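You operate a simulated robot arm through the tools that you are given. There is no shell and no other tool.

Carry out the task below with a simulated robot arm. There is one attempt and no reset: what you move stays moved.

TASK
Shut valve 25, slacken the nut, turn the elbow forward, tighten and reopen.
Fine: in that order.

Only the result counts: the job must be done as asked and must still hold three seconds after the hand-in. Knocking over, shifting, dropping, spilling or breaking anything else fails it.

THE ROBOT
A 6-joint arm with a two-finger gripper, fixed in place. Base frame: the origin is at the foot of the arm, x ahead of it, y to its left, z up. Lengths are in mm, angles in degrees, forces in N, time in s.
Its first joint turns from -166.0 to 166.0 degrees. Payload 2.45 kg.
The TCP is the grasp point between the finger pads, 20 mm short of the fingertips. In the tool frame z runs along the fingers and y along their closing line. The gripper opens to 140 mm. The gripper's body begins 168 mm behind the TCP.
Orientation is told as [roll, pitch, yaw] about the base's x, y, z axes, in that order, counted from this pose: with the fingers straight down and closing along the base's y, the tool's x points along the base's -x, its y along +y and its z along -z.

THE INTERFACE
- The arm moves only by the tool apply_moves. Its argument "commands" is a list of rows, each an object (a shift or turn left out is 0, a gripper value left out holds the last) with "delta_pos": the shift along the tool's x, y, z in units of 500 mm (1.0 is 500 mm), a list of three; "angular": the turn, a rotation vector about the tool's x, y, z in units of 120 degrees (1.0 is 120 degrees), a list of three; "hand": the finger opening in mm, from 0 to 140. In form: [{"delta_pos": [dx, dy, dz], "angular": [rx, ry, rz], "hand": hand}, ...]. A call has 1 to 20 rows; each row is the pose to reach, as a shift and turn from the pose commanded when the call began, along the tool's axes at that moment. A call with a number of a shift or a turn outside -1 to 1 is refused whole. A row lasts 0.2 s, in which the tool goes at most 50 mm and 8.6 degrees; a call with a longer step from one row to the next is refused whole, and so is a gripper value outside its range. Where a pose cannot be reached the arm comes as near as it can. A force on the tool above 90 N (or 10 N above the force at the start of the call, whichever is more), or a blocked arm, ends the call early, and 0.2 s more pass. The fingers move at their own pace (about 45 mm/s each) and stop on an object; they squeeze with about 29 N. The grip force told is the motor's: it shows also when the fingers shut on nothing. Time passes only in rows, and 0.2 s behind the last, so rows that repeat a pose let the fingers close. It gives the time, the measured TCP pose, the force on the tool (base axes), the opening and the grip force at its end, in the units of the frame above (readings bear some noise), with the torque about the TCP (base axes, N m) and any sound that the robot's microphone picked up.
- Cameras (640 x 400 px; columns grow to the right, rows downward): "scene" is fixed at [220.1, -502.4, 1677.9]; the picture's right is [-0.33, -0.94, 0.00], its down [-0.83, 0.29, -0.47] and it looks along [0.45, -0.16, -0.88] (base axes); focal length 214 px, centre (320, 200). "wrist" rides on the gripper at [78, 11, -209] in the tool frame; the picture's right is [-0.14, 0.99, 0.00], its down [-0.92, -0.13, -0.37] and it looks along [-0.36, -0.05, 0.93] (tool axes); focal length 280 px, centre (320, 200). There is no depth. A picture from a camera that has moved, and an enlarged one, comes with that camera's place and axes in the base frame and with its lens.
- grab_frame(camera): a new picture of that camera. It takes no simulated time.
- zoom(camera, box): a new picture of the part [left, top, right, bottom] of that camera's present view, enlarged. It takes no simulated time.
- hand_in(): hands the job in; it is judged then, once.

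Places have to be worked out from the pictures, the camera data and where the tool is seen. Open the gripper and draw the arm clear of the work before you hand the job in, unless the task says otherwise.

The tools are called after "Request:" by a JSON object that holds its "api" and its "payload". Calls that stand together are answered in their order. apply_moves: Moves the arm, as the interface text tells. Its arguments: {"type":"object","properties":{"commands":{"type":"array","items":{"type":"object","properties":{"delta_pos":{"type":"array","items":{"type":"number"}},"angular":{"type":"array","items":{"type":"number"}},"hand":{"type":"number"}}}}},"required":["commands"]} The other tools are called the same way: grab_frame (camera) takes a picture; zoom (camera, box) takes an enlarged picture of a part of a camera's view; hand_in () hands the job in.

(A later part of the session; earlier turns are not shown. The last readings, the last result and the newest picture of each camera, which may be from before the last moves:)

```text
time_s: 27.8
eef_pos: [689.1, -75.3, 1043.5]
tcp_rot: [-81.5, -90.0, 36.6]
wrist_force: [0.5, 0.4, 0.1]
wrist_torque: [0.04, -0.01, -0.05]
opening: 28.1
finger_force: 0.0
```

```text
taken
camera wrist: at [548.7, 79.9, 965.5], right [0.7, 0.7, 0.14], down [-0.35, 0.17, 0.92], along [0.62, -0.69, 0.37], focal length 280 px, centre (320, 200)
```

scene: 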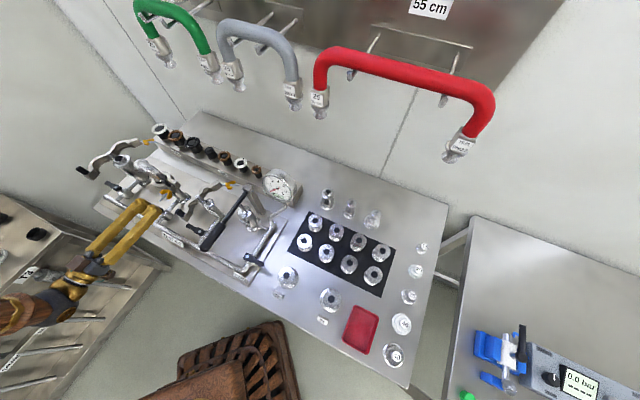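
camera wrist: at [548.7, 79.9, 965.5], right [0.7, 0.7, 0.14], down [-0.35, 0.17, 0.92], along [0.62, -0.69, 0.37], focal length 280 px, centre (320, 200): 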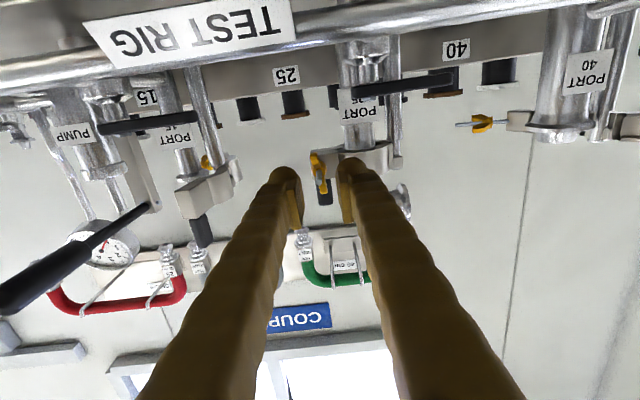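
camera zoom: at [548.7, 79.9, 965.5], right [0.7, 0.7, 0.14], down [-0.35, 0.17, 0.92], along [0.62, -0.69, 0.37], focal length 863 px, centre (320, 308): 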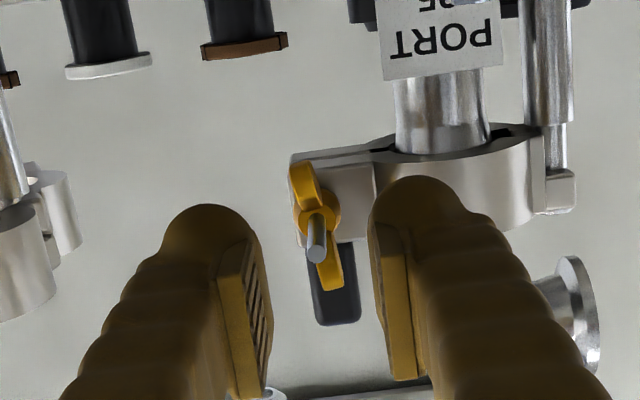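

The stud tip sits exactly on the tool axis in the picture. I slide in along the stud to bring the fingertips to n ≈ -606, level with the wings, watching the force.

Request:
{"api": "apply_moves", "payload": {"commands": [{"delta_pos": [0, 0, 0.03], "hand": 27}, {"delta_pos": [0, 0, 0.06], "hand": 27}, {"delta_pos": [0, 0, 0.08], "hand": 27}, {"delta_pos": [0, 0, 0.091], "hand": 27}, {"delta_pos": [0, 0, 0.091], "hand": 27}]}}

Request:
{"api": "zoom", "payload": {"camera": "wrist", "box": [270, 130, 370, 220]}}

Request:
{"api": "zoom", "payload": {"camera": "scene", "box": [110, 140, 210, 230]}}

```text
time_s: 29.0
eef_pos: [720.1, -108.9, 1043.4]
tcp_rot: [3.5, -89.9, -48.5]
wrist_force: [-0.3, -0.9, 0.9]
wrist_torque: [-0.02, -0.03, -0.01]
opening: 27.1
finger_force: 0.1
```

```text
4.44 times, centred on (320, 175) of wrist
camera zoom: at [580.3, 47.7, 965.3], right [0.7, 0.7, 0.14], down [-0.35, 0.17, 0.92], along [0.62, -0.69, 0.36], focal length 1246 px, centre (320, 311)
```

zoom: 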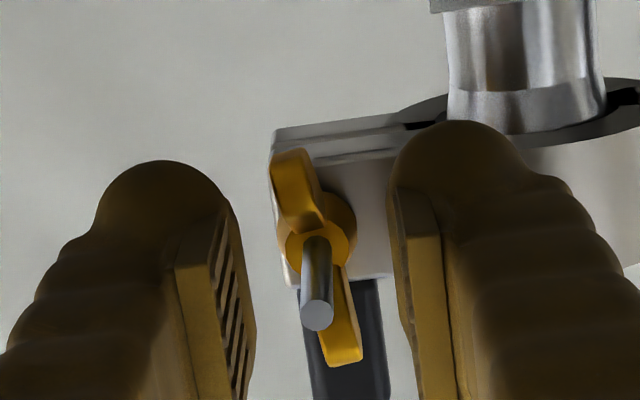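

```text
4.44 times, centred on (160, 185) of scene
camera zoom: at [220.1, -502.4, 1677.9], right [-0.33, -0.94, 0.0], down [-0.83, 0.29, -0.47], along [0.45, -0.16, -0.88], focal length 953 px, centre (1031, 267)
```

zoom: 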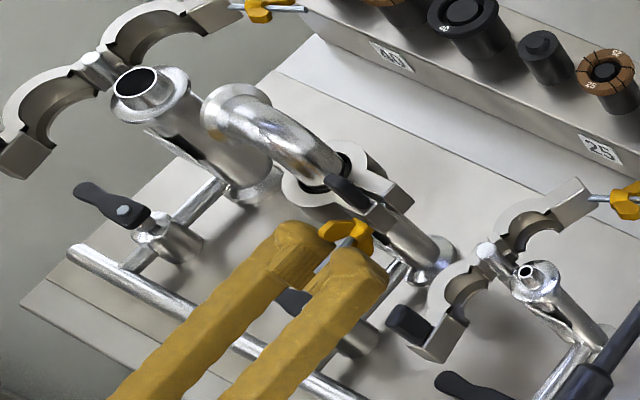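

The fingers straddle the nut cleanly (n = -586, no contact). I go 6 mm deeper and close on the wings; the opening will show what I hold.

Request:
{"api": "apply_moves", "payload": {"commands": [{"delta_pos": [0, 0, 0.006], "hand": 27}, {"delta_pos": [0, 0, 0.012], "hand": 27}, {"delta_pos": [0, 0, 0.012], "hand": 27}]}}

Request:
{"api": "apply_moves", "payload": {"commands": [{"hand": 0}, {"hand": 0}, {"hand": 0}, {"hand": 0}]}}

Request:
{"api": "zoom", "payload": {"camera": "wrist", "box": [270, 130, 370, 220]}}

Request:
{"api": "zoom", "payload": {"camera": "scene", "box": [130, 160, 190, 210]}}

```text
time_s: 29.8
eef_pos: [724.4, -113.0, 1044.3]
tcp_rot: [-26.0, -90.0, -19.0]
wrist_force: [0.2, 0.8, 0.3]
wrist_torque: [0.03, -0.02, 0.0]
opening: 27.3
finger_force: 0.1
```

```text
time_s: 30.8
eef_pos: [723.7, -113.3, 1043.6]
tcp_rot: [-24.6, -90.0, -20.5]
wrist_force: [-6.5, -12.2, -7.0]
wrist_torque: [0.04, 0.06, -0.18]
opening: 6.2
finger_force: 35.0
```

```text
4.44 times, centred on (320, 175) of wrist
camera zoom: at [584.8, 43.1, 964.7], right [0.7, 0.7, 0.14], down [-0.35, 0.17, 0.92], along [0.62, -0.69, 0.36], focal length 1246 px, centre (320, 311)
```

zoom: 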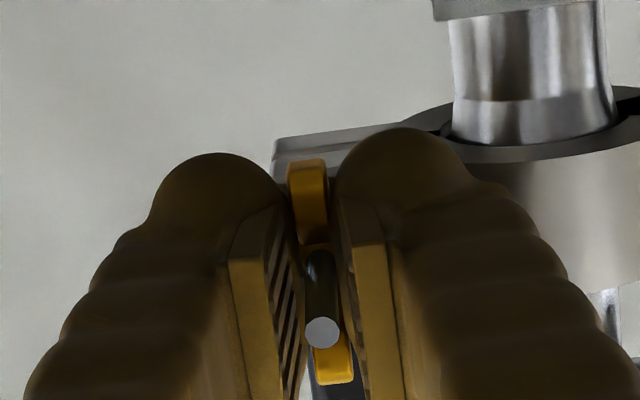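

```text
8.00 times, centred on (160, 185) of scene
camera zoom: at [220.1, -502.4, 1677.9], right [-0.33, -0.94, 0.0], down [-0.83, 0.29, -0.47], along [0.45, -0.16, -0.88], focal length 1716 px, centre (1600, 320)
```

zoom: 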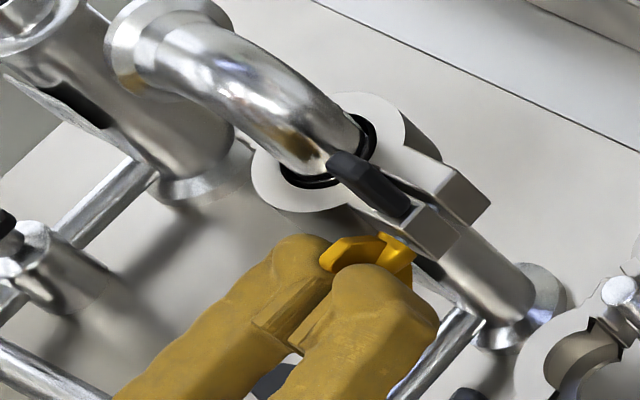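

The fingers closed to 6.2 mm on the wings and the nut is aligned with them. I now turn it counter-clockwise as seen from the stud end (negative about the tool axis), first by 40°, and read the torque.

Request:
{"api": "apply_moves", "payload": {"commands": [{"angular": [0, 0, -0.0667], "hand": 0}, {"angular": [0, 0, -0.1333], "hand": 0}, {"angular": [0, 0, -0.2], "hand": 0}, {"angular": [0, 0, -0.2667], "hand": 0}, {"angular": [0, 0, -0.3333], "hand": 0}, {"angular": [0, 0, -0.3333], "hand": 0}]}}

Request:
{"api": "zoom", "payload": {"camera": "wrist", "box": [270, 130, 370, 220]}}

Request:
{"api": "zoom", "payload": {"camera": "scene", "box": [130, 160, 190, 210]}}

```text
time_s: 32.2
eef_pos: [724.2, -113.6, 1042.6]
tcp_rot: [-90.0, -49.9, 44.9]
wrist_force: [-30.1, -22.8, -0.7]
wrist_torque: [0.32, 0.3, -0.75]
opening: 6.2
finger_force: 34.8
```

```text
4.44 times, centred on (320, 175) of wrist
camera zoom: at [546.9, 5.5, 976.6], right [0.6, 0.6, -0.53], down [0.09, 0.61, 0.79], along [0.8, -0.52, 0.31], focal length 1246 px, centre (320, 311)
```

zoom: 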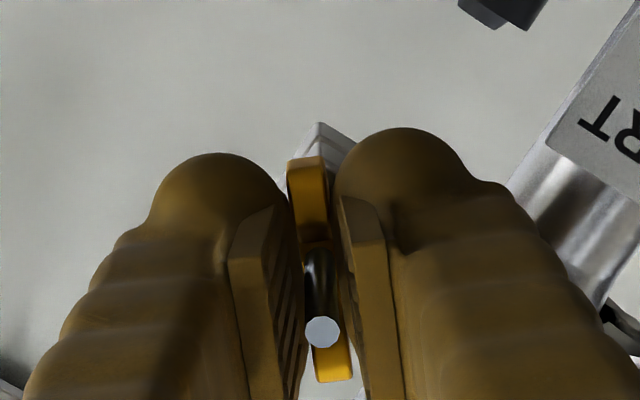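

```text
8.00 times, centred on (160, 185) of scene
camera zoom: at [220.1, -502.4, 1677.9], right [-0.33, -0.94, 0.0], down [-0.83, 0.29, -0.47], along [0.45, -0.16, -0.88], focal length 1716 px, centre (1600, 320)
```

zoom: 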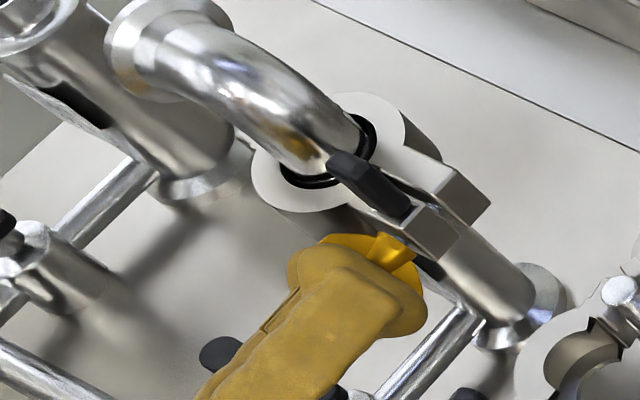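

The nut follows the fingers by the full 40°, with little torque about its axis; the sideways load of ~37 N means I sit about 1–2 mm off-axis. I ease 1.5 mm toward -t and continue another 50°.

Request:
{"api": "apply_moves", "payload": {"commands": [{"delta_pos": [0.0019, -0.0023, 0], "angular": [0, 0, 0], "hand": 0}, {"delta_pos": [0.0019, -0.0023, 0], "angular": [0, 0, -0.0667], "hand": 0}, {"delta_pos": [0.0019, -0.0023, 0], "angular": [0, 0, -0.1333], "hand": 0}, {"delta_pos": [0.0019, -0.0023, 0], "angular": [0, 0, -0.2], "hand": 0}, {"delta_pos": [0.0019, -0.0023, 0], "angular": [0, 0, -0.2667], "hand": 0}, {"delta_pos": [0.0019, -0.0023, 0], "angular": [0, 0, -0.3333], "hand": 0}, {"delta_pos": [0.0019, -0.0023, 0], "angular": [0, 0, -0.4], "hand": 0}, {"delta_pos": [0.0019, -0.0023, 0], "angular": [0, 0, -0.4167], "hand": 0}, {"delta_pos": [0.0019, -0.0023, 0], "angular": [0, 0, -0.4167], "hand": 0}]}}

Request:
{"api": "zoom", "payload": {"camera": "wrist", "box": [270, 130, 370, 220]}}

Request:
{"api": "zoom", "payload": {"camera": "scene", "box": [130, 160, 190, 210]}}

```text
time_s: 34.2
eef_pos: [723.7, -114.3, 1043.5]
tcp_rot: [-90.1, -0.1, 45.0]
wrist_force: [-6.1, -25.4, 44.8]
wrist_torque: [-0.24, -0.3, -0.21]
opening: 6.2
finger_force: 34.7
```

```text
4.44 times, centred on (320, 175) of wrist
camera zoom: at [521.0, -20.2, 1033.0], right [0.1, 0.1, -0.99], down [0.39, 0.91, 0.13], along [0.92, -0.4, 0.05], focal length 1246 px, centre (320, 311)
```

zoom: 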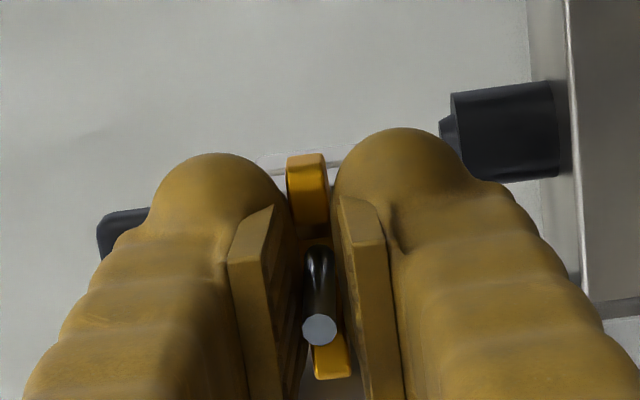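

```text
8.00 times, centred on (160, 185) of scene
camera zoom: at [220.1, -502.4, 1677.9], right [-0.33, -0.94, 0.0], down [-0.83, 0.29, -0.47], along [0.45, -0.16, -0.88], focal length 1716 px, centre (1600, 320)
```

zoom: 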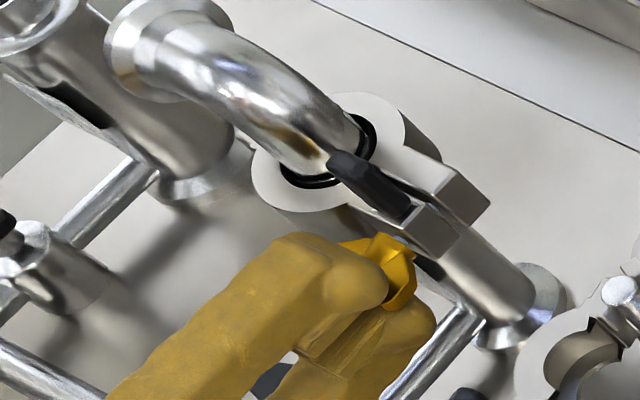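

The nut has turned a quarter turn; the load is now upward, so the true axis is about 1.5 mm higher (z ≈ 1045). I correct for that and turn another 90° the same way.

Request:
{"api": "apply_moves", "payload": {"commands": [{"delta_pos": [0.0014, -0.003, 0], "angular": [0, 0, 0], "hand": 0}, {"delta_pos": [0.0014, -0.003, 0], "angular": [0, 0, -0.0667], "hand": 0}, {"delta_pos": [0.0014, -0.003, 0], "angular": [0, 0, -0.1333], "hand": 0}, {"delta_pos": [0.0014, -0.003, 0], "angular": [0, 0, -0.2], "hand": 0}, {"delta_pos": [0.0014, -0.003, 0], "angular": [0, 0, -0.2667], "hand": 0}, {"delta_pos": [0.0014, -0.003, 0], "angular": [0, 0, -0.3333], "hand": 0}, {"delta_pos": [0.0014, -0.003, 0], "angular": [0, 0, -0.4], "hand": 0}, {"delta_pos": [0.0014, -0.003, 0], "angular": [0, 0, -0.4667], "hand": 0}, {"delta_pos": [0.0014, -0.003, 0], "angular": [0, 0, -0.5333], "hand": 0}, {"delta_pos": [0.0014, -0.003, 0], "angular": [0, 0, -0.6], "hand": 0}, {"delta_pos": [0.0014, -0.003, 0], "angular": [0, 0, -0.6667], "hand": 0}, {"delta_pos": [0.0014, -0.003, 0], "angular": [0, 0, -0.7333], "hand": 0}, {"delta_pos": [0.0014, -0.003, 0], "angular": [0, 0, -0.75], "hand": 0}, {"delta_pos": [0.0014, -0.003, 0], "angular": [0, 0, -0.75], "hand": 0}]}}

Request:
{"api": "zoom", "payload": {"camera": "wrist", "box": [250, 120, 390, 240]}}

Request:
{"api": "zoom", "payload": {"camera": "scene", "box": [130, 160, 190, 210]}}

```text
time_s: 37.2
eef_pos: [723.1, -113.9, 1044.9]
tcp_rot: [58.0, 89.9, -167.1]
wrist_force: [0.0, 0.4, 13.2]
wrist_torque: [-0.1, -0.11, 0.05]
opening: 6.6
finger_force: 34.5
```

```text
3.33 times, centred on (320, 180) of wrist
camera zoom: at [567.7, 27.0, 1122.3], right [-0.7, -0.7, -0.14], down [-0.17, 0.35, -0.92], along [0.69, -0.62, -0.37], focal length 935 px, centre (320, 267)
```

zoom: 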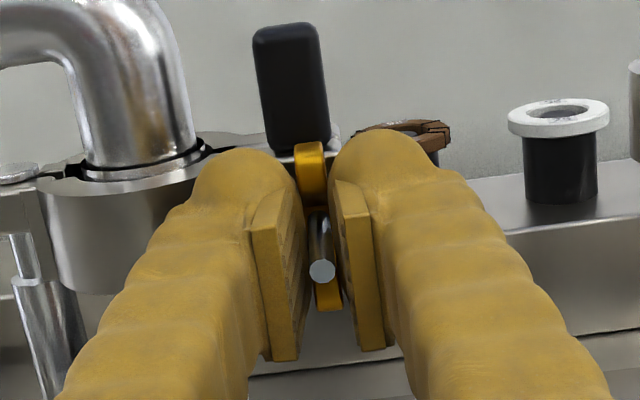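

```text
8.00 times, centred on (160, 185) of scene
camera zoom: at [220.1, -502.4, 1677.9], right [-0.33, -0.94, 0.0], down [-0.83, 0.29, -0.47], along [0.45, -0.16, -0.88], focal length 1716 px, centre (1600, 320)
```

zoom: 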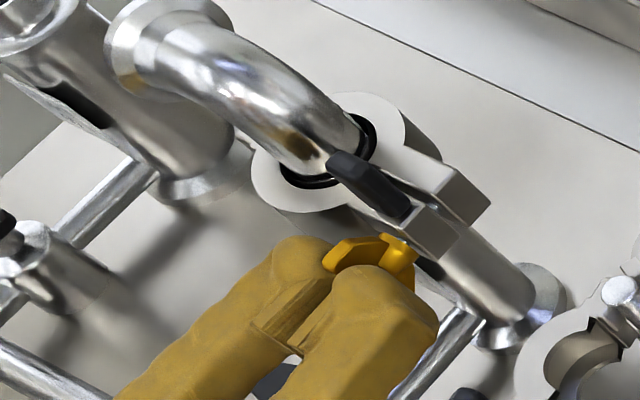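

Half a turn done, and forces are small now (axis at t = 430.7, z = 1045). I keep turning the same way for another 90°.

Request:
{"api": "apply_moves", "payload": {"commands": [{"angular": [0, 0, -0.0667], "hand": 0}, {"angular": [0, 0, -0.1333], "hand": 0}, {"angular": [0, 0, -0.2], "hand": 0}, {"angular": [0, 0, -0.2667], "hand": 0}, {"angular": [0, 0, -0.3333], "hand": 0}, {"angular": [0, 0, -0.4], "hand": 0}, {"angular": [0, 0, -0.4667], "hand": 0}, {"angular": [0, 0, -0.5333], "hand": 0}, {"angular": [0, 0, -0.6], "hand": 0}, {"angular": [0, 0, -0.6667], "hand": 0}, {"angular": [0, 0, -0.7333], "hand": 0}, {"angular": [0, 0, -0.75], "hand": 0}, {"angular": [0, 0, -0.75], "hand": 0}]}}

Request:
{"api": "zoom", "payload": {"camera": "wrist", "box": [250, 120, 390, 240]}}

Request:
{"api": "zoom", "payload": {"camera": "scene", "box": [130, 160, 190, 210]}}

```text
time_s: 40.0
eef_pos: [724.6, -113.6, 1044.0]
tcp_rot: [90.0, 0.0, -134.9]
wrist_force: [-7.0, -4.5, 5.1]
wrist_torque: [-0.04, -0.08, -0.34]
opening: 6.1
finger_force: 34.9
```

```text
3.33 times, centred on (320, 180) of wrist
camera zoom: at [631.4, 89.8, 1055.4], right [-0.1, -0.1, 0.99], down [-0.91, -0.39, -0.13], along [0.4, -0.92, -0.05], focal length 935 px, centre (320, 267)
```

zoom: 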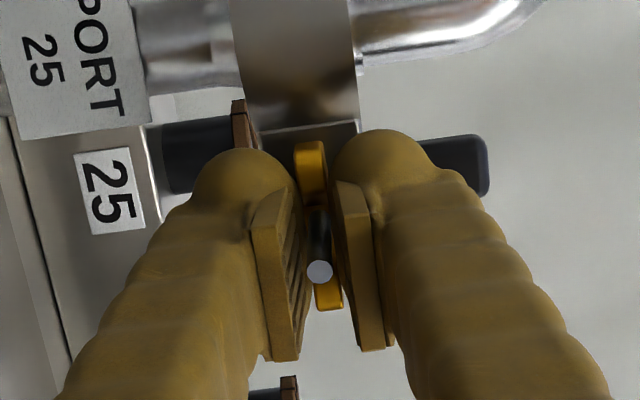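

```text
8.00 times, centred on (160, 185) of scene
camera zoom: at [220.1, -502.4, 1677.9], right [-0.33, -0.94, 0.0], down [-0.83, 0.29, -0.47], along [0.45, -0.16, -0.88], focal length 1716 px, centre (1600, 320)
```

zoom: 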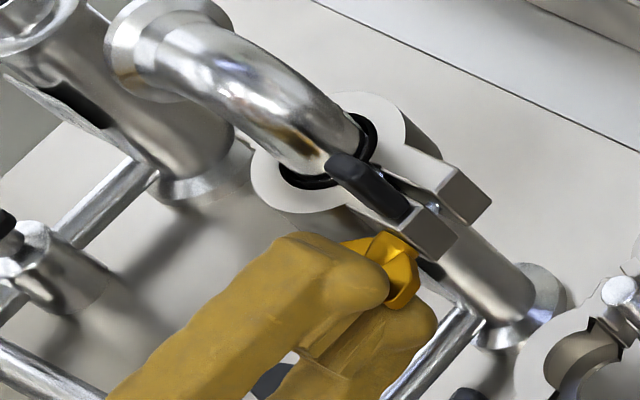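

Three quarters of a turn are done, forces are low, and the scene view shows a gap opening between the clamp's lugs. I add another 90° to make a full turn.

Request:
{"api": "apply_moves", "payload": {"commands": [{"angular": [0, 0, -0.0667], "hand": 0}, {"angular": [0, 0, -0.1333], "hand": 0}, {"angular": [0, 0, -0.2], "hand": 0}, {"angular": [0, 0, -0.2667], "hand": 0}, {"angular": [0, 0, -0.3333], "hand": 0}, {"angular": [0, 0, -0.4], "hand": 0}, {"angular": [0, 0, -0.4667], "hand": 0}, {"angular": [0, 0, -0.5333], "hand": 0}, {"angular": [0, 0, -0.6], "hand": 0}, {"angular": [0, 0, -0.6667], "hand": 0}, {"angular": [0, 0, -0.7333], "hand": 0}, {"angular": [0, 0, -0.75], "hand": 0}, {"angular": [0, 0, -0.75], "hand": 0}]}}

Request:
{"api": "zoom", "payload": {"camera": "wrist", "box": [250, 120, 390, 240]}}

Request:
{"api": "zoom", "payload": {"camera": "scene", "box": [130, 160, 190, 210]}}

```text
time_s: 42.8
eef_pos: [714.3, -120.1, 972.9]
tcp_rot: [113.5, -80.9, -156.4]
wrist_force: [-0.7, -0.7, 0.1]
wrist_torque: [-0.02, 0.03, 0.01]
opening: 0.0
finger_force: 29.4
out of reach, approached as far as the arm can: row 9, 10, 11, 12, 13
```

```text
3.33 times, centred on (320, 180) of wrist
camera zoom: at [581.8, 35.9, 884.4], right [0.64, 0.71, 0.28], down [-0.49, 0.1, 0.87], along [0.59, -0.7, 0.41], focal length 935 px, centre (320, 267)
```

zoom: 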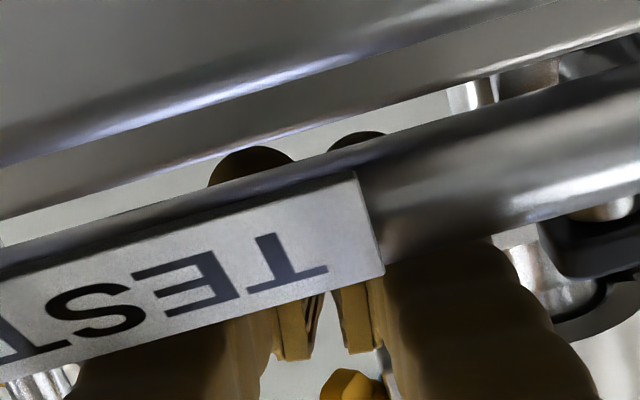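

```text
8.00 times, centred on (160, 185) of scene
camera zoom: at [220.1, -502.4, 1677.9], right [-0.33, -0.94, 0.0], down [-0.83, 0.29, -0.47], along [0.45, -0.16, -0.88], focal length 1716 px, centre (1600, 320)
```

zoom: 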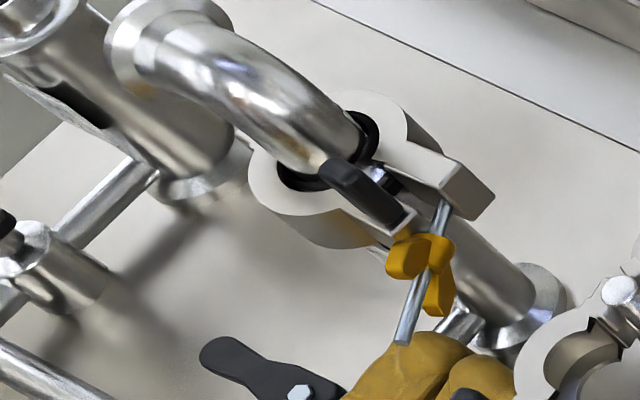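

The wrist joint ran into its limit and the hand slipped down off the nut (now at z = 973, fingers shut on nothing). I must stop and look carefully at what has happened before moving.

Request:
{"api": "zoom", "payload": {"camera": "scene", "box": [145, 170, 185, 205]}}

Request:
{"api": "zoom", "payload": {"camera": "scene", "box": [70, 130, 230, 250]}}

Request:
{"api": "grab_frame", "payload": {"camera": "wrist"}}

```text
11.43 times, centred on (165, 188) of scene
camera zoom: at [220.1, -502.4, 1677.9], right [-0.33, -0.94, 0.0], down [-0.83, 0.29, -0.47], along [0.45, -0.16, -0.88], focal length 2451 px, centre (2091, 343)
```

zoom: 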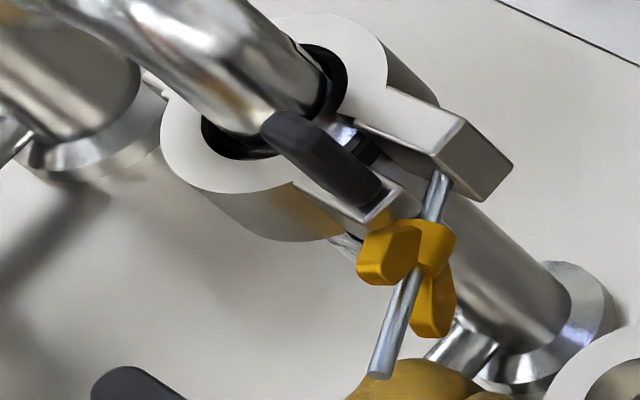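

```text
3.33 times, centred on (150, 190) of scene
camera zoom: at [220.1, -502.4, 1677.9], right [-0.33, -0.94, 0.0], down [-0.83, 0.29, -0.47], along [0.45, -0.16, -0.88], focal length 715 px, centre (887, 233)
```

zoom: 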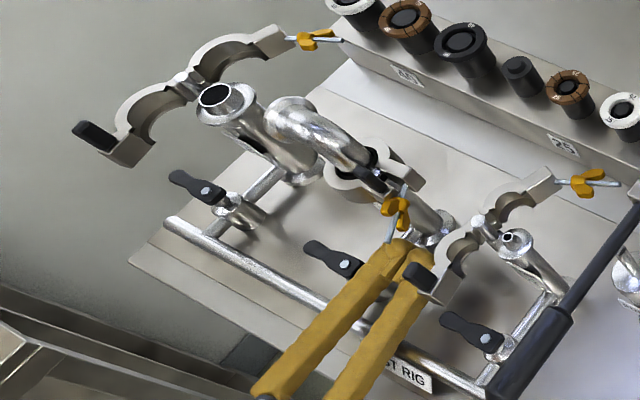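

```text
taken
camera wrist: at [581.8, 35.9, 884.4], right [0.64, 0.71, 0.28], down [-0.49, 0.1, 0.87], along [0.59, -0.7, 0.41], focal length 280 px, centre (320, 200)
```

wrist: 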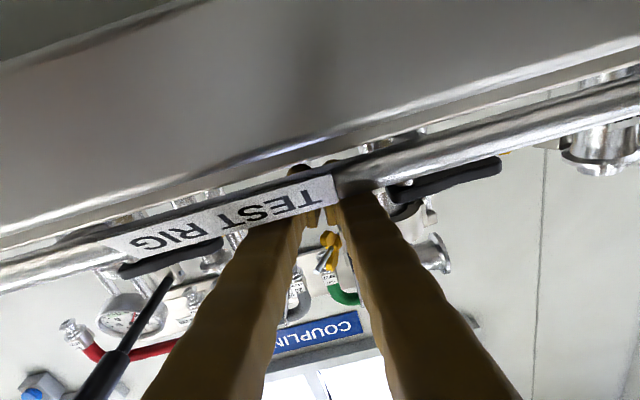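

The slip swung the eye-bolt with its nut out of the front lug toward -t by about 29°; the clamp is ajar but the elbow still sits in place, and the lever is untouched. I back the hand out carefully: a small lift off the header, then straight back.

Request:
{"api": "apply_moves", "payload": {"commands": [{"delta_pos": [-0.012, 0, 0], "hand": 0}, {"delta_pos": [-0.024, 0, 0], "hand": 0}, {"delta_pos": [-0.024, 0, -0.03], "hand": 0}, {"delta_pos": [-0.024, 0, -0.06], "hand": 0}]}}

Request:
{"api": "zoom", "payload": {"camera": "scene", "box": [70, 130, 230, 250]}}

```text
time_s: 43.8
eef_pos: [709.4, -99.0, 978.2]
tcp_rot: [113.6, -80.3, -156.8]
wrist_force: [-0.1, -0.3, 0.1]
wrist_torque: [0.01, 0.0, 0.0]
opening: 0.0
finger_force: 29.3
out of reach, approached as far as the arm can: row 2, 3, 4
```

```text
3.33 times, centred on (150, 190) of scene
camera zoom: at [220.1, -502.4, 1677.9], right [-0.33, -0.94, 0.0], down [-0.83, 0.29, -0.47], along [0.45, -0.16, -0.88], focal length 715 px, centre (887, 233)
```

zoom: 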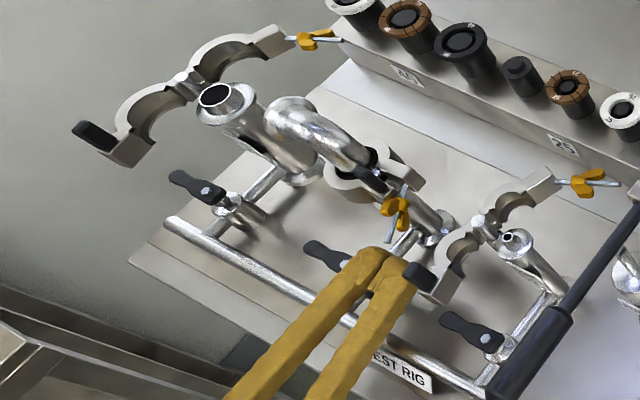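

Still limited by that joint, so I unwind the wrist (positive turn) while lifting slightly and backing away.

Request:
{"api": "apply_moves", "payload": {"commands": [{"delta_pos": [-0.006, 0, -0.02], "angular": [0, 0, 0.06], "hand": 0}, {"delta_pos": [-0.012, 0, -0.04], "angular": [0, 0, 0.12], "hand": 0}, {"delta_pos": [-0.018, 0, -0.06], "angular": [0, 0, 0.18], "hand": 0}, {"delta_pos": [-0.024, 0, -0.08], "angular": [0, 0, 0.24], "hand": 0}]}}

Request:
{"api": "zoom", "payload": {"camera": "scene", "box": [70, 130, 230, 250]}}

```text
time_s: 44.8
eef_pos: [697.1, -65.4, 990.7]
tcp_rot: [96.0, -52.5, -138.2]
wrist_force: [0.5, 0.0, -0.6]
wrist_torque: [0.01, 0.0, 0.07]
opening: 0.0
finger_force: 29.4
out of reach, approached as far as the arm can: row 1, 2, 3, 4
```

```text
3.33 times, centred on (150, 190) of scene
camera zoom: at [220.1, -502.4, 1677.9], right [-0.33, -0.94, 0.0], down [-0.83, 0.29, -0.47], along [0.45, -0.16, -0.88], focal length 715 px, centre (887, 233)
```

zoom: 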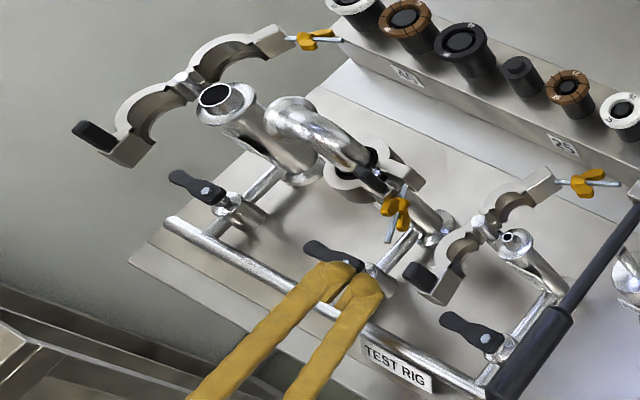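

The hand is now at n = -539, t = 447, z = 991, beside the lever hub and clear above. The limit comes from the arm being folded too low and close, so I raise it straight up by 110 mm.

Request:
{"api": "apply_moves", "payload": {"commands": [{"delta_pos": [-0.04, 0.03, 0.003], "hand": 0}, {"delta_pos": [-0.08, 0.061, 0.006], "hand": 0}, {"delta_pos": [-0.12, 0.091, 0.01], "hand": 0}, {"delta_pos": [-0.175, 0.133, 0.014], "hand": 0}, {"delta_pos": [-0.175, 0.133, 0.014], "hand": 0}]}}

Request:
{"api": "zoom", "payload": {"camera": "scene", "box": [70, 130, 230, 250]}}

Request:
{"api": "grab_frame", "payload": {"camera": "wrist"}}

```text
time_s: 46.0
eef_pos: [699.3, -65.5, 1100.5]
tcp_rot: [95.9, -52.7, -138.0]
wrist_force: [0.1, -0.7, -0.6]
wrist_torque: [0.0, 0.02, -0.01]
opening: 0.0
finger_force: 29.8
```

```text
3.33 times, centred on (150, 190) of scene
camera zoom: at [220.1, -502.4, 1677.9], right [-0.33, -0.94, 0.0], down [-0.83, 0.29, -0.47], along [0.45, -0.16, -0.88], focal length 715 px, centre (887, 233)
```

zoom: 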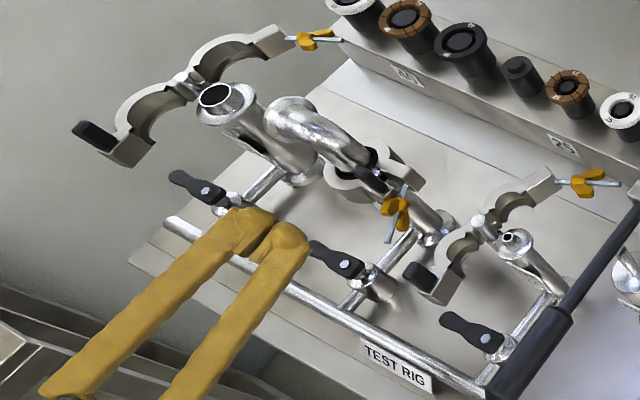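

```text
taken
camera wrist: at [586.8, 116.6, 1031.5], right [0.45, 0.55, 0.71], down [-0.75, -0.2, 0.63], along [0.48, -0.81, 0.32], focal length 280 px, centre (320, 200)
```

wrist: 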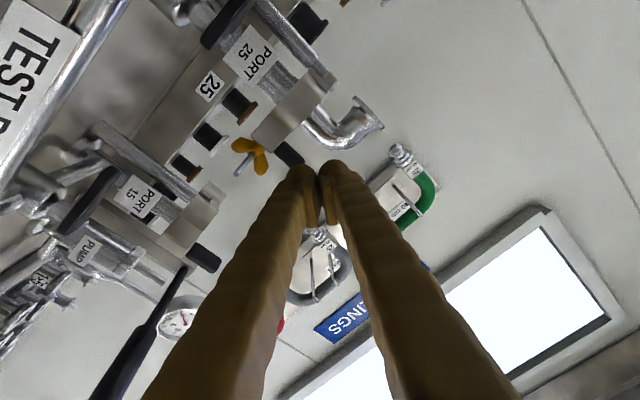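

The hand is free now. I unwind the wrist toward the camera-above orientation while lifting a little more; nothing is near the hand there.

Request:
{"api": "apply_moves", "payload": {"commands": [{"delta_pos": [-0.007, 0.005, 0.001], "angular": [0, 0, 0.0667], "hand": 0}, {"delta_pos": [-0.014, 0.011, 0.001], "angular": [0, 0, 0.1333], "hand": 0}, {"delta_pos": [-0.021, 0.016, 0.002], "angular": [0, 0, 0.2], "hand": 0}, {"delta_pos": [-0.028, 0.021, 0.002], "angular": [0, 0, 0.2667], "hand": 0}, {"delta_pos": [-0.035, 0.027, 0.003], "angular": [0, 0, 0.3333], "hand": 0}, {"delta_pos": [-0.042, 0.032, 0.003], "angular": [0, 0, 0.4], "hand": 0}, {"delta_pos": [-0.049, 0.037, 0.004], "angular": [0, 0, 0.4667], "hand": 0}, {"delta_pos": [-0.056, 0.043, 0.004], "angular": [0, 0, 0.5333], "hand": 0}, {"delta_pos": [-0.0635, 0.048, 0.005], "angular": [0, 0, 0.6], "hand": 0}, {"delta_pos": [-0.0635, 0.048, 0.005], "angular": [0, 0, 0.6], "hand": 0}]}}

Request:
{"api": "apply_moves", "payload": {"commands": [{"angular": [0, 0, 0.0667], "hand": 60}, {"angular": [0, 0, 0.1333], "hand": 60}, {"angular": [0, 0, 0.2], "hand": 60}, {"angular": [0, 0, 0.2667], "hand": 60}, {"angular": [0, 0, 0.3333], "hand": 60}, {"angular": [0, 0, 0.4], "hand": 60}, {"angular": [0, 0, 0.4667], "hand": 60}, {"angular": [0, 0, 0.5333], "hand": 60}, {"angular": [0, 0, 0.5875], "hand": 60}, {"angular": [0, 0, 0.5875], "hand": 60}]}}

Request:
{"api": "grab_frame", "payload": {"camera": "wrist"}}

```text
time_s: 48.2
eef_pos: [700.3, -66.4, 1139.5]
tcp_rot: [93.8, 19.3, -132.0]
wrist_force: [-0.3, -0.6, -0.7]
wrist_torque: [0.01, -0.01, 0.02]
opening: 0.0
finger_force: 29.0
```

```text
time_s: 50.4
eef_pos: [700.9, -66.7, 1139.4]
tcp_rot: [176.4, 86.3, -46.8]
wrist_force: [-0.7, 0.5, -0.7]
wrist_torque: [-0.01, -0.01, 0.0]
opening: 60.1
finger_force: 0.1
```

```text
taken
camera wrist: at [537.7, 73.2, 1204.6], right [-0.67, -0.73, -0.13], down [-0.14, 0.3, -0.94], along [0.73, -0.62, -0.31], focal length 280 px, centre (320, 200)
```

wrist: 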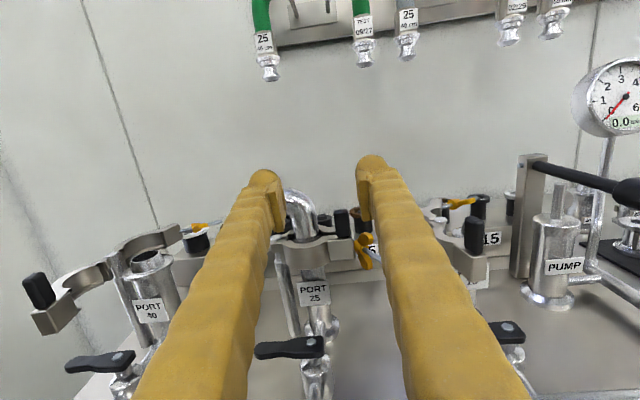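

The view is upright now. I open the fingers wide and tilt the hand 20° down to look into the clamp.

Request:
{"api": "apply_moves", "payload": {"commands": [{"angular": [0, -0.06, 0], "hand": 140}, {"angular": [0, -0.12, 0], "hand": 140}, {"angular": [0, -0.1667, 0], "hand": 140}, {"angular": [0, -0.1667, 0], "hand": 140}, {"angular": [0, -0.1667, 0], "hand": 140}]}}

Request:
{"api": "grab_frame", "payload": {"camera": "wrist"}}

Request:
{"api": "zoom", "payload": {"camera": "wrist", "box": [240, 130, 400, 250]}}

```text
time_s: 51.6
eef_pos: [700.6, -65.9, 1139.7]
tcp_rot: [0.9, 73.6, 137.7]
wrist_force: [-0.2, 0.0, 0.3]
wrist_torque: [0.02, 0.02, 0.0]
opening: 140.1
finger_force: 0.1
```

```text
taken
camera wrist: at [563.4, 49.1, 1273.6], right [-0.71, -0.7, -0.13], down [-0.36, 0.51, -0.78], along [0.61, -0.51, -0.61], focal length 280 px, centre (320, 200)
```

wrist: 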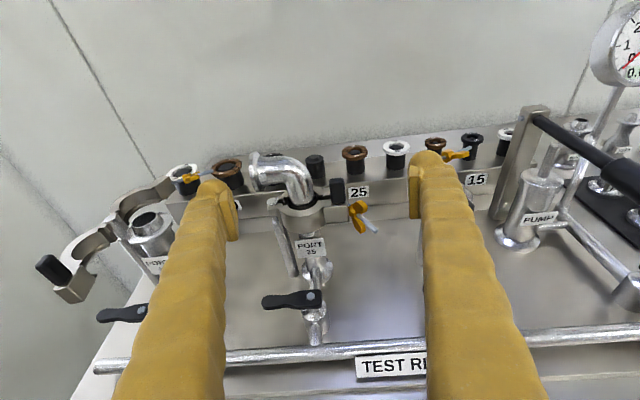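

```text
3.33 times, centred on (320, 190) of wrist
camera zoom: at [563.4, 49.1, 1273.6], right [-0.71, -0.7, -0.13], down [-0.36, 0.51, -0.78], along [0.61, -0.51, -0.61], focal length 935 px, centre (320, 233)
```

zoom: 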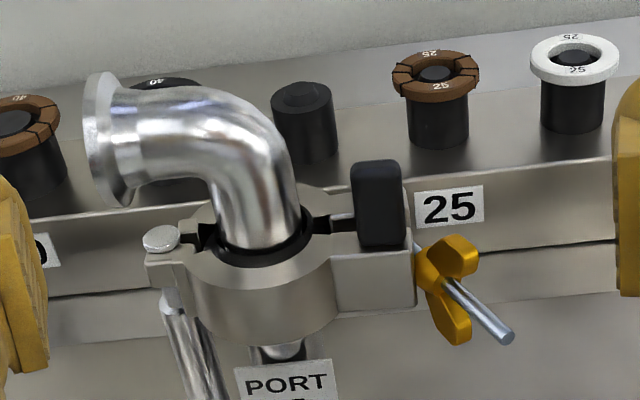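

The bolt and nut have swung out to -t, while the jaws still sit closely around the ferrule and the elbow stands upright. By triangulation the port axis is at n ≈ -640, t ≈ 480, and the outlet flange at (n -641, t 526, z 1110). I bring the hand upright above the rig to turn the elbow next.

Request:
{"api": "apply_moves", "payload": {"commands": [{"delta_pos": [0.026, 0, -0.008], "angular": [0, -0.068, 0], "hand": 140}, {"delta_pos": [0.051, 0, -0.015], "angular": [0, -0.136, 0], "hand": 140}, {"delta_pos": [0.077, 0, -0.023], "angular": [0, -0.204, 0], "hand": 140}, {"delta_pos": [0.102, 0, -0.03], "angular": [0, -0.272, 0], "hand": 140}, {"delta_pos": [0.128, 0, -0.038], "angular": [0, -0.34, 0], "hand": 140}, {"delta_pos": [0.153, 0, -0.045], "angular": [0, -0.408, 0], "hand": 140}, {"delta_pos": [0.179, 0, -0.053], "angular": [0, -0.476, 0], "hand": 140}, {"delta_pos": [0.205, 0, -0.06], "angular": [0, -0.544, 0], "hand": 140}, {"delta_pos": [0.23, 0.001, -0.068], "angular": [0, -0.6133, 0], "hand": 140}, {"delta_pos": [0.23, 0.001, -0.068], "angular": [0, -0.6133, 0], "hand": 140}]}}

Request:
{"api": "grab_frame", "payload": {"camera": "wrist"}}

```text
time_s: 53.8
eef_pos: [700.5, -64.0, 1259.0]
tcp_rot: [0.2, -0.1, 136.8]
wrist_force: [-0.3, 0.1, -0.9]
wrist_torque: [0.03, 0.0, -0.03]
opening: 140.2
finger_force: 0.2
```

```text
taken
camera wrist: at [750.2, -125.6, 1468.8], right [-0.78, -0.63, 0.01], down [-0.58, 0.73, 0.37], along [-0.23, 0.28, -0.93], focal length 280 px, centre (320, 200)
```

wrist: 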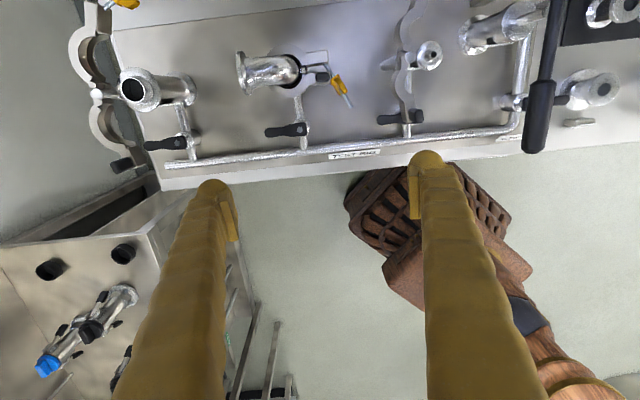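

Now I have a clear overhead view of the elbow, clamp and swung-out bolt; I zoom in.

Request:
{"api": "zoom", "payload": {"camera": "wrist", "box": [220, 30, 370, 140]}}

Request:
{"api": "zoom", "payload": {"camera": "wrist", "box": [280, 40, 360, 110]}}

```text
3.64 times, centred on (295, 85) of wrist
camera zoom: at [750.2, -125.6, 1468.8], right [-0.78, -0.63, 0.01], down [-0.58, 0.73, 0.37], along [-0.23, 0.28, -0.93], focal length 1020 px, centre (411, 618)
```

zoom: 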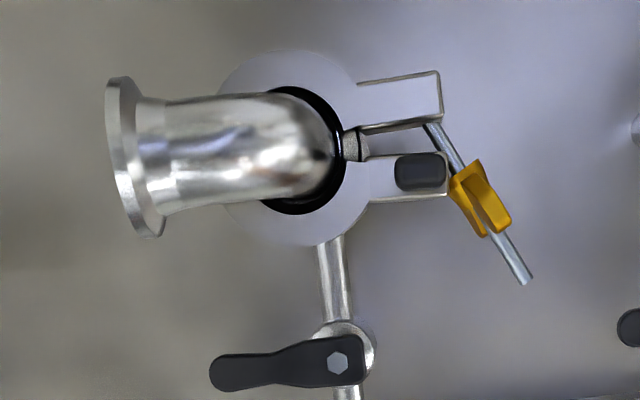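

```text
5.71 times, centred on (320, 75) of wrist
camera zoom: at [750.2, -125.6, 1468.8], right [-0.78, -0.63, 0.01], down [-0.58, 0.73, 0.37], along [-0.23, 0.28, -0.93], focal length 1602 px, centre (320, 914)
```

zoom: 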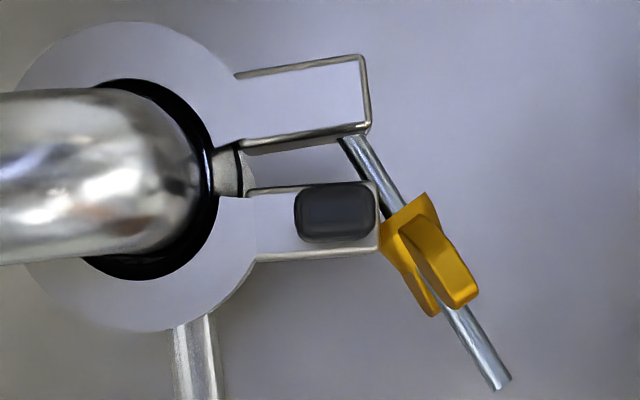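

The overhead picture shows the lug gap (~10 mm) and the bolt at ~28° outside the front lug. Now I move over the elbow with the closing line along n (yaw 45), staying at z ≈ 1220, to line up on it.

Request:
{"api": "apply_moves", "payload": {"commands": [{"delta_pos": [0.017, -0.008, 0.0], "angular": [0, 0, 0.064]}, {"delta_pos": [0.034, -0.016, 0.0], "angular": [0, 0, 0.128]}, {"delta_pos": [0.05, -0.023, 0.0], "angular": [0, 0, 0.191]}, {"delta_pos": [0.067, -0.031, 0.0], "angular": [0, 0, 0.255]}, {"delta_pos": [0.084, -0.039, 0.0], "angular": [0, 0, 0.319]}, {"delta_pos": [0.101, -0.047, 0.0], "angular": [0, 0, 0.383]}, {"delta_pos": [0.118, -0.055, 0.01], "angular": [0, 0, 0.446]}, {"delta_pos": [0.135, -0.062, 0.02], "angular": [0, 0, 0.51]}, {"delta_pos": [0.151, -0.07, 0.03], "angular": [0, 0, 0.574]}, {"delta_pos": [0.168, -0.078, 0.045], "angular": [0, 0, 0.638]}, {"delta_pos": [0.185, -0.086, 0.06], "angular": [0, 0, 0.7]}, {"delta_pos": [0.202, -0.0936, 0.078], "angular": [0, 0, 0.765]}, {"delta_pos": [0.202, -0.0936, 0.078], "angular": [0, 0, 0.765]}]}}

Request:
{"api": "grab_frame", "payload": {"camera": "wrist"}}

Request:
{"api": "zoom", "payload": {"camera": "wrist", "box": [230, 120, 410, 250]}}

```text
time_s: 56.6
eef_pos: [805.3, -102.2, 1221.0]
tcp_rot: [-0.1, 0.3, 44.7]
wrist_force: [0.1, 0.3, -1.0]
wrist_torque: [-0.02, 0.02, -0.01]
opening: 139.8
finger_force: 0.2
```

```text
taken
camera wrist: at [742.5, -148.5, 1430.2], right [-0.6, 0.8, 0.0], down [0.74, 0.56, 0.36], along [0.29, 0.22, -0.93], focal length 280 px, centre (320, 200)
```

wrist: 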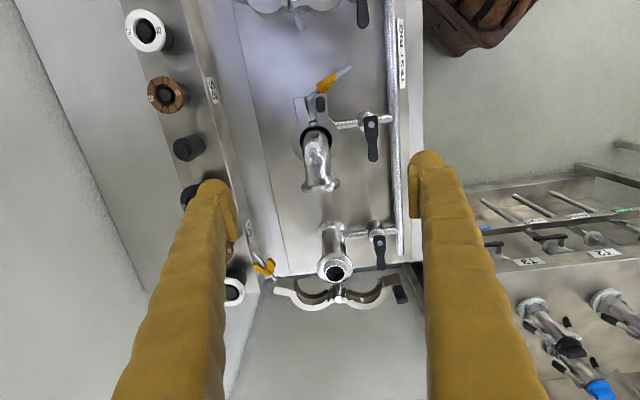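

```text
3.08 times, centred on (320, 185) of wrist
camera zoom: at [742.5, -148.5, 1430.2], right [-0.6, 0.8, 0.0], down [0.74, 0.56, 0.36], along [0.29, 0.22, -0.93], focal length 863 px, centre (320, 246)
```

zoom: 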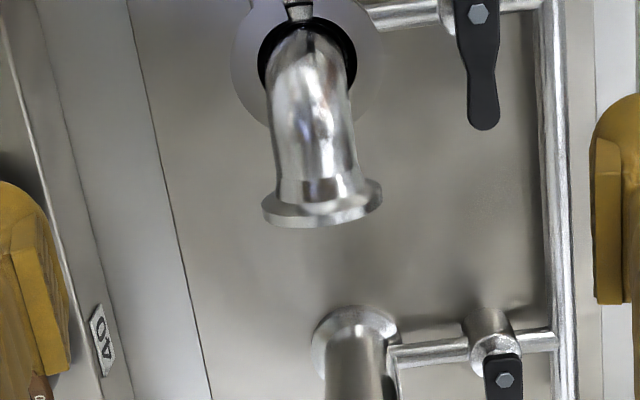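

The elbow is in view below: port axis n ≈ -642, t ≈ 481.5; horizontal leg ~33 mm wide, axis z ≈ 1105. I narrow to 60 mm and descend so that the fingers straddle the horizontal leg 20 mm out from the port axis, tips kept above the black handle (z ≈ 1097).

Request:
{"api": "apply_moves", "payload": {"commands": [{"delta_pos": [-0.004, 0, 0], "hand": 60}, {"delta_pos": [-0.0086, 0, 0.02], "hand": 60}, {"delta_pos": [-0.0086, 0, 0.04], "hand": 60}, {"delta_pos": [-0.0086, 0, 0.07], "hand": 60}, {"delta_pos": [-0.0086, 0, 0.1], "hand": 60}, {"delta_pos": [-0.0086, 0, 0.14], "hand": 60}, {"delta_pos": [-0.0086, 0, 0.18], "hand": 60}, {"delta_pos": [-0.0086, 0, 0.208], "hand": 60}, {"delta_pos": [-0.0086, 0, 0.208], "hand": 60}]}}

Request:
{"api": "grab_frame", "payload": {"camera": "wrist"}}

Request:
{"api": "zoom", "payload": {"camera": "scene", "box": [110, 130, 210, 220]}}

```text
time_s: 58.6
eef_pos: [807.7, -97.1, 1117.2]
tcp_rot: [0.1, 0.3, 44.9]
wrist_force: [-0.1, 0.2, 0.4]
wrist_torque: [-0.03, -0.05, 0.04]
opening: 60.2
finger_force: 0.1
```

```text
taken
camera wrist: at [744.8, -144.0, 1326.2], right [-0.6, 0.8, 0.0], down [0.74, 0.56, 0.36], along [0.29, 0.22, -0.93], focal length 280 px, centre (320, 200)
```

wrist: 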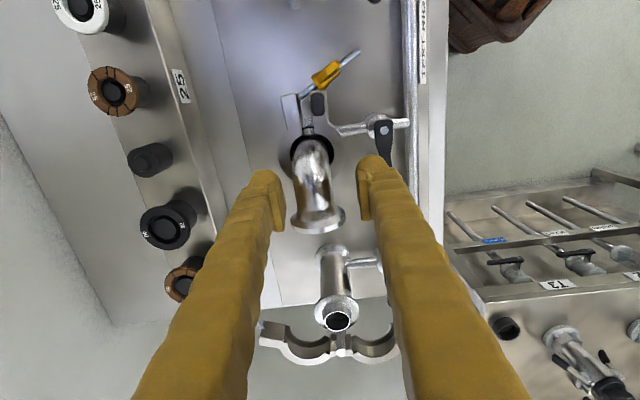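

```text
4.44 times, centred on (160, 175) of scene
camera zoom: at [220.1, -502.4, 1677.9], right [-0.33, -0.94, 0.0], down [-0.83, 0.29, -0.47], along [0.45, -0.16, -0.88], focal length 953 px, centre (1031, 311)
```

zoom: 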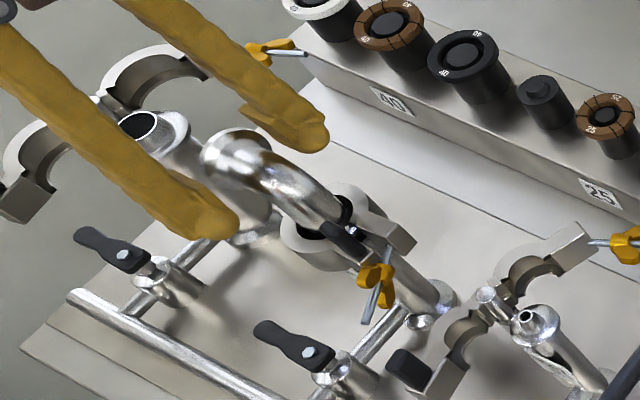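

The fingers straddle the leg; in the picture the elbow sits about 3–4 mm toward the rear of the midpoint. I shift 3.5 mm that way and close stepwise to 40 mm.

Request:
{"api": "apply_moves", "payload": {"commands": [{"delta_pos": [0, -0.007, 0], "hand": 40}, {"delta_pos": [0, -0.007, 0], "hand": 40}, {"delta_pos": [0, -0.007, 0], "hand": 40}]}}

Request:
{"api": "zoom", "payload": {"camera": "wrist", "box": [260, 120, 380, 240]}}

```text
time_s: 59.4
eef_pos: [810.4, -100.9, 1116.3]
tcp_rot: [0.0, 0.3, 44.8]
wrist_force: [0.3, -0.1, 0.6]
wrist_torque: [0.01, 0.01, 0.05]
opening: 40.2
finger_force: 0.0
```

```text
3.33 times, centred on (320, 180) of wrist
camera zoom: at [747.7, -146.5, 1326.2], right [-0.6, 0.8, 0.0], down [0.74, 0.56, 0.36], along [0.29, 0.22, -0.93], focal length 935 px, centre (320, 267)
```

zoom: 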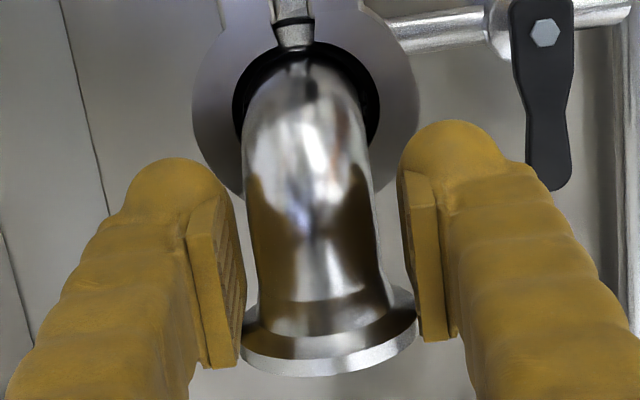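

The leg now has ~3 mm clearance on the rear side and ~6 mm on the front side. I shift 1.5 mm more to the rear and close to 35 mm, watching for contact.

Request:
{"api": "apply_moves", "payload": {"commands": [{"delta_pos": [0, -0.003, 0], "hand": 35}, {"delta_pos": [0, -0.003, 0], "hand": 35}, {"delta_pos": [0, -0.003, 0], "hand": 35}]}}

Request:
{"api": "zoom", "payload": {"camera": "wrist", "box": [260, 120, 380, 240]}}

```text
time_s: 60.2
eef_pos: [811.2, -101.5, 1115.5]
tcp_rot: [0.0, 0.3, 44.9]
wrist_force: [0.1, 0.4, 0.8]
wrist_torque: [0.0, 0.02, 0.02]
opening: 35.3
finger_force: 0.1
```

```text
3.33 times, centred on (320, 180) of wrist
camera zoom: at [749.3, -147.8, 1326.2], right [-0.6, 0.8, 0.0], down [0.74, 0.56, 0.36], along [0.29, 0.22, -0.93], focal length 935 px, centre (320, 267)
```

zoom: 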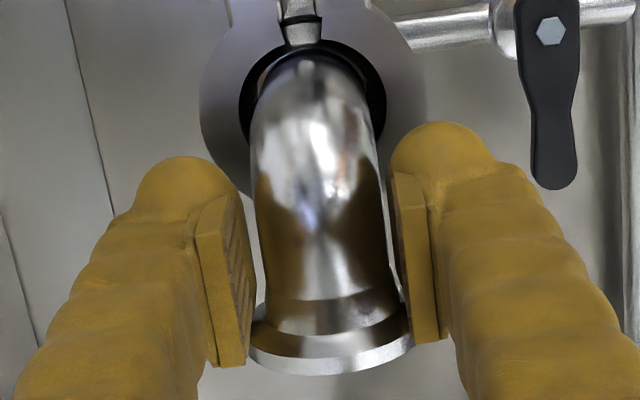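

Centred now with no contact, ~2 mm clearance each side at 35 mm: the elbow leg is at n ≈ -645. I start swinging it toward the front about the port axis, first 40°, caging it rather than squeezing.

Request:
{"api": "apply_moves", "payload": {"commands": [{"delta_pos": [0.00039, 0.00557, 0], "angular": [0, 0, -0.0667], "hand": 35}, {"delta_pos": [0.00155, 0.01103, 0], "angular": [0, 0, -0.1333], "hand": 35}, {"delta_pos": [0.00346, 0.01627, 0], "angular": [0, 0, -0.2], "hand": 35}, {"delta_pos": [0.00608, 0.0212, 0], "angular": [0, 0, -0.2667], "hand": 35}, {"delta_pos": [0.00936, 0.02571, 0], "angular": [0, 0, -0.3333], "hand": 35}, {"delta_pos": [0.00936, 0.02571, 0], "angular": [0, 0, -0.3333], "hand": 35}]}}

Request:
{"api": "zoom", "payload": {"camera": "wrist", "box": [230, 100, 410, 250]}}

Request:
{"api": "zoom", "payload": {"camera": "scene", "box": [110, 130, 210, 220]}}

```text
time_s: 61.6
eef_pos: [798.9, -97.0, 1117.7]
tcp_rot: [0.2, 0.2, 85.0]
wrist_force: [0.2, 0.7, 0.4]
wrist_torque: [0.01, -0.03, -0.04]
opening: 35.9
finger_force: 0.4
```

```text
2.67 times, centred on (320, 175) of wrist
camera zoom: at [782.7, -172.8, 1326.5], right [-0.97, 0.22, 0.0], down [0.21, 0.91, 0.36], along [0.08, 0.36, -0.93], focal length 748 px, centre (320, 267)
```

zoom: 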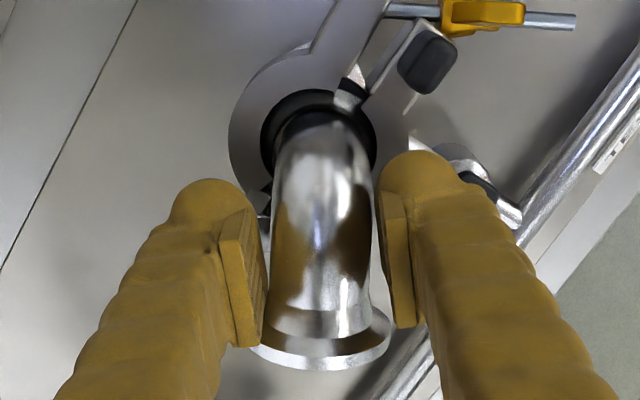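

```text
4.44 times, centred on (160, 175) of scene
camera zoom: at [220.1, -502.4, 1677.9], right [-0.33, -0.94, 0.0], down [-0.83, 0.29, -0.47], along [0.45, -0.16, -0.88], focal length 953 px, centre (1031, 311)
```

zoom: 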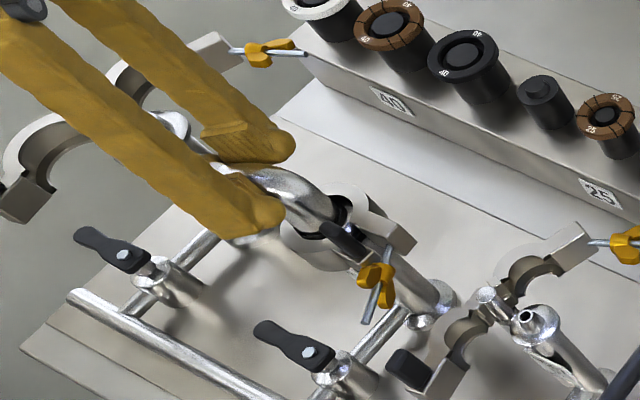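

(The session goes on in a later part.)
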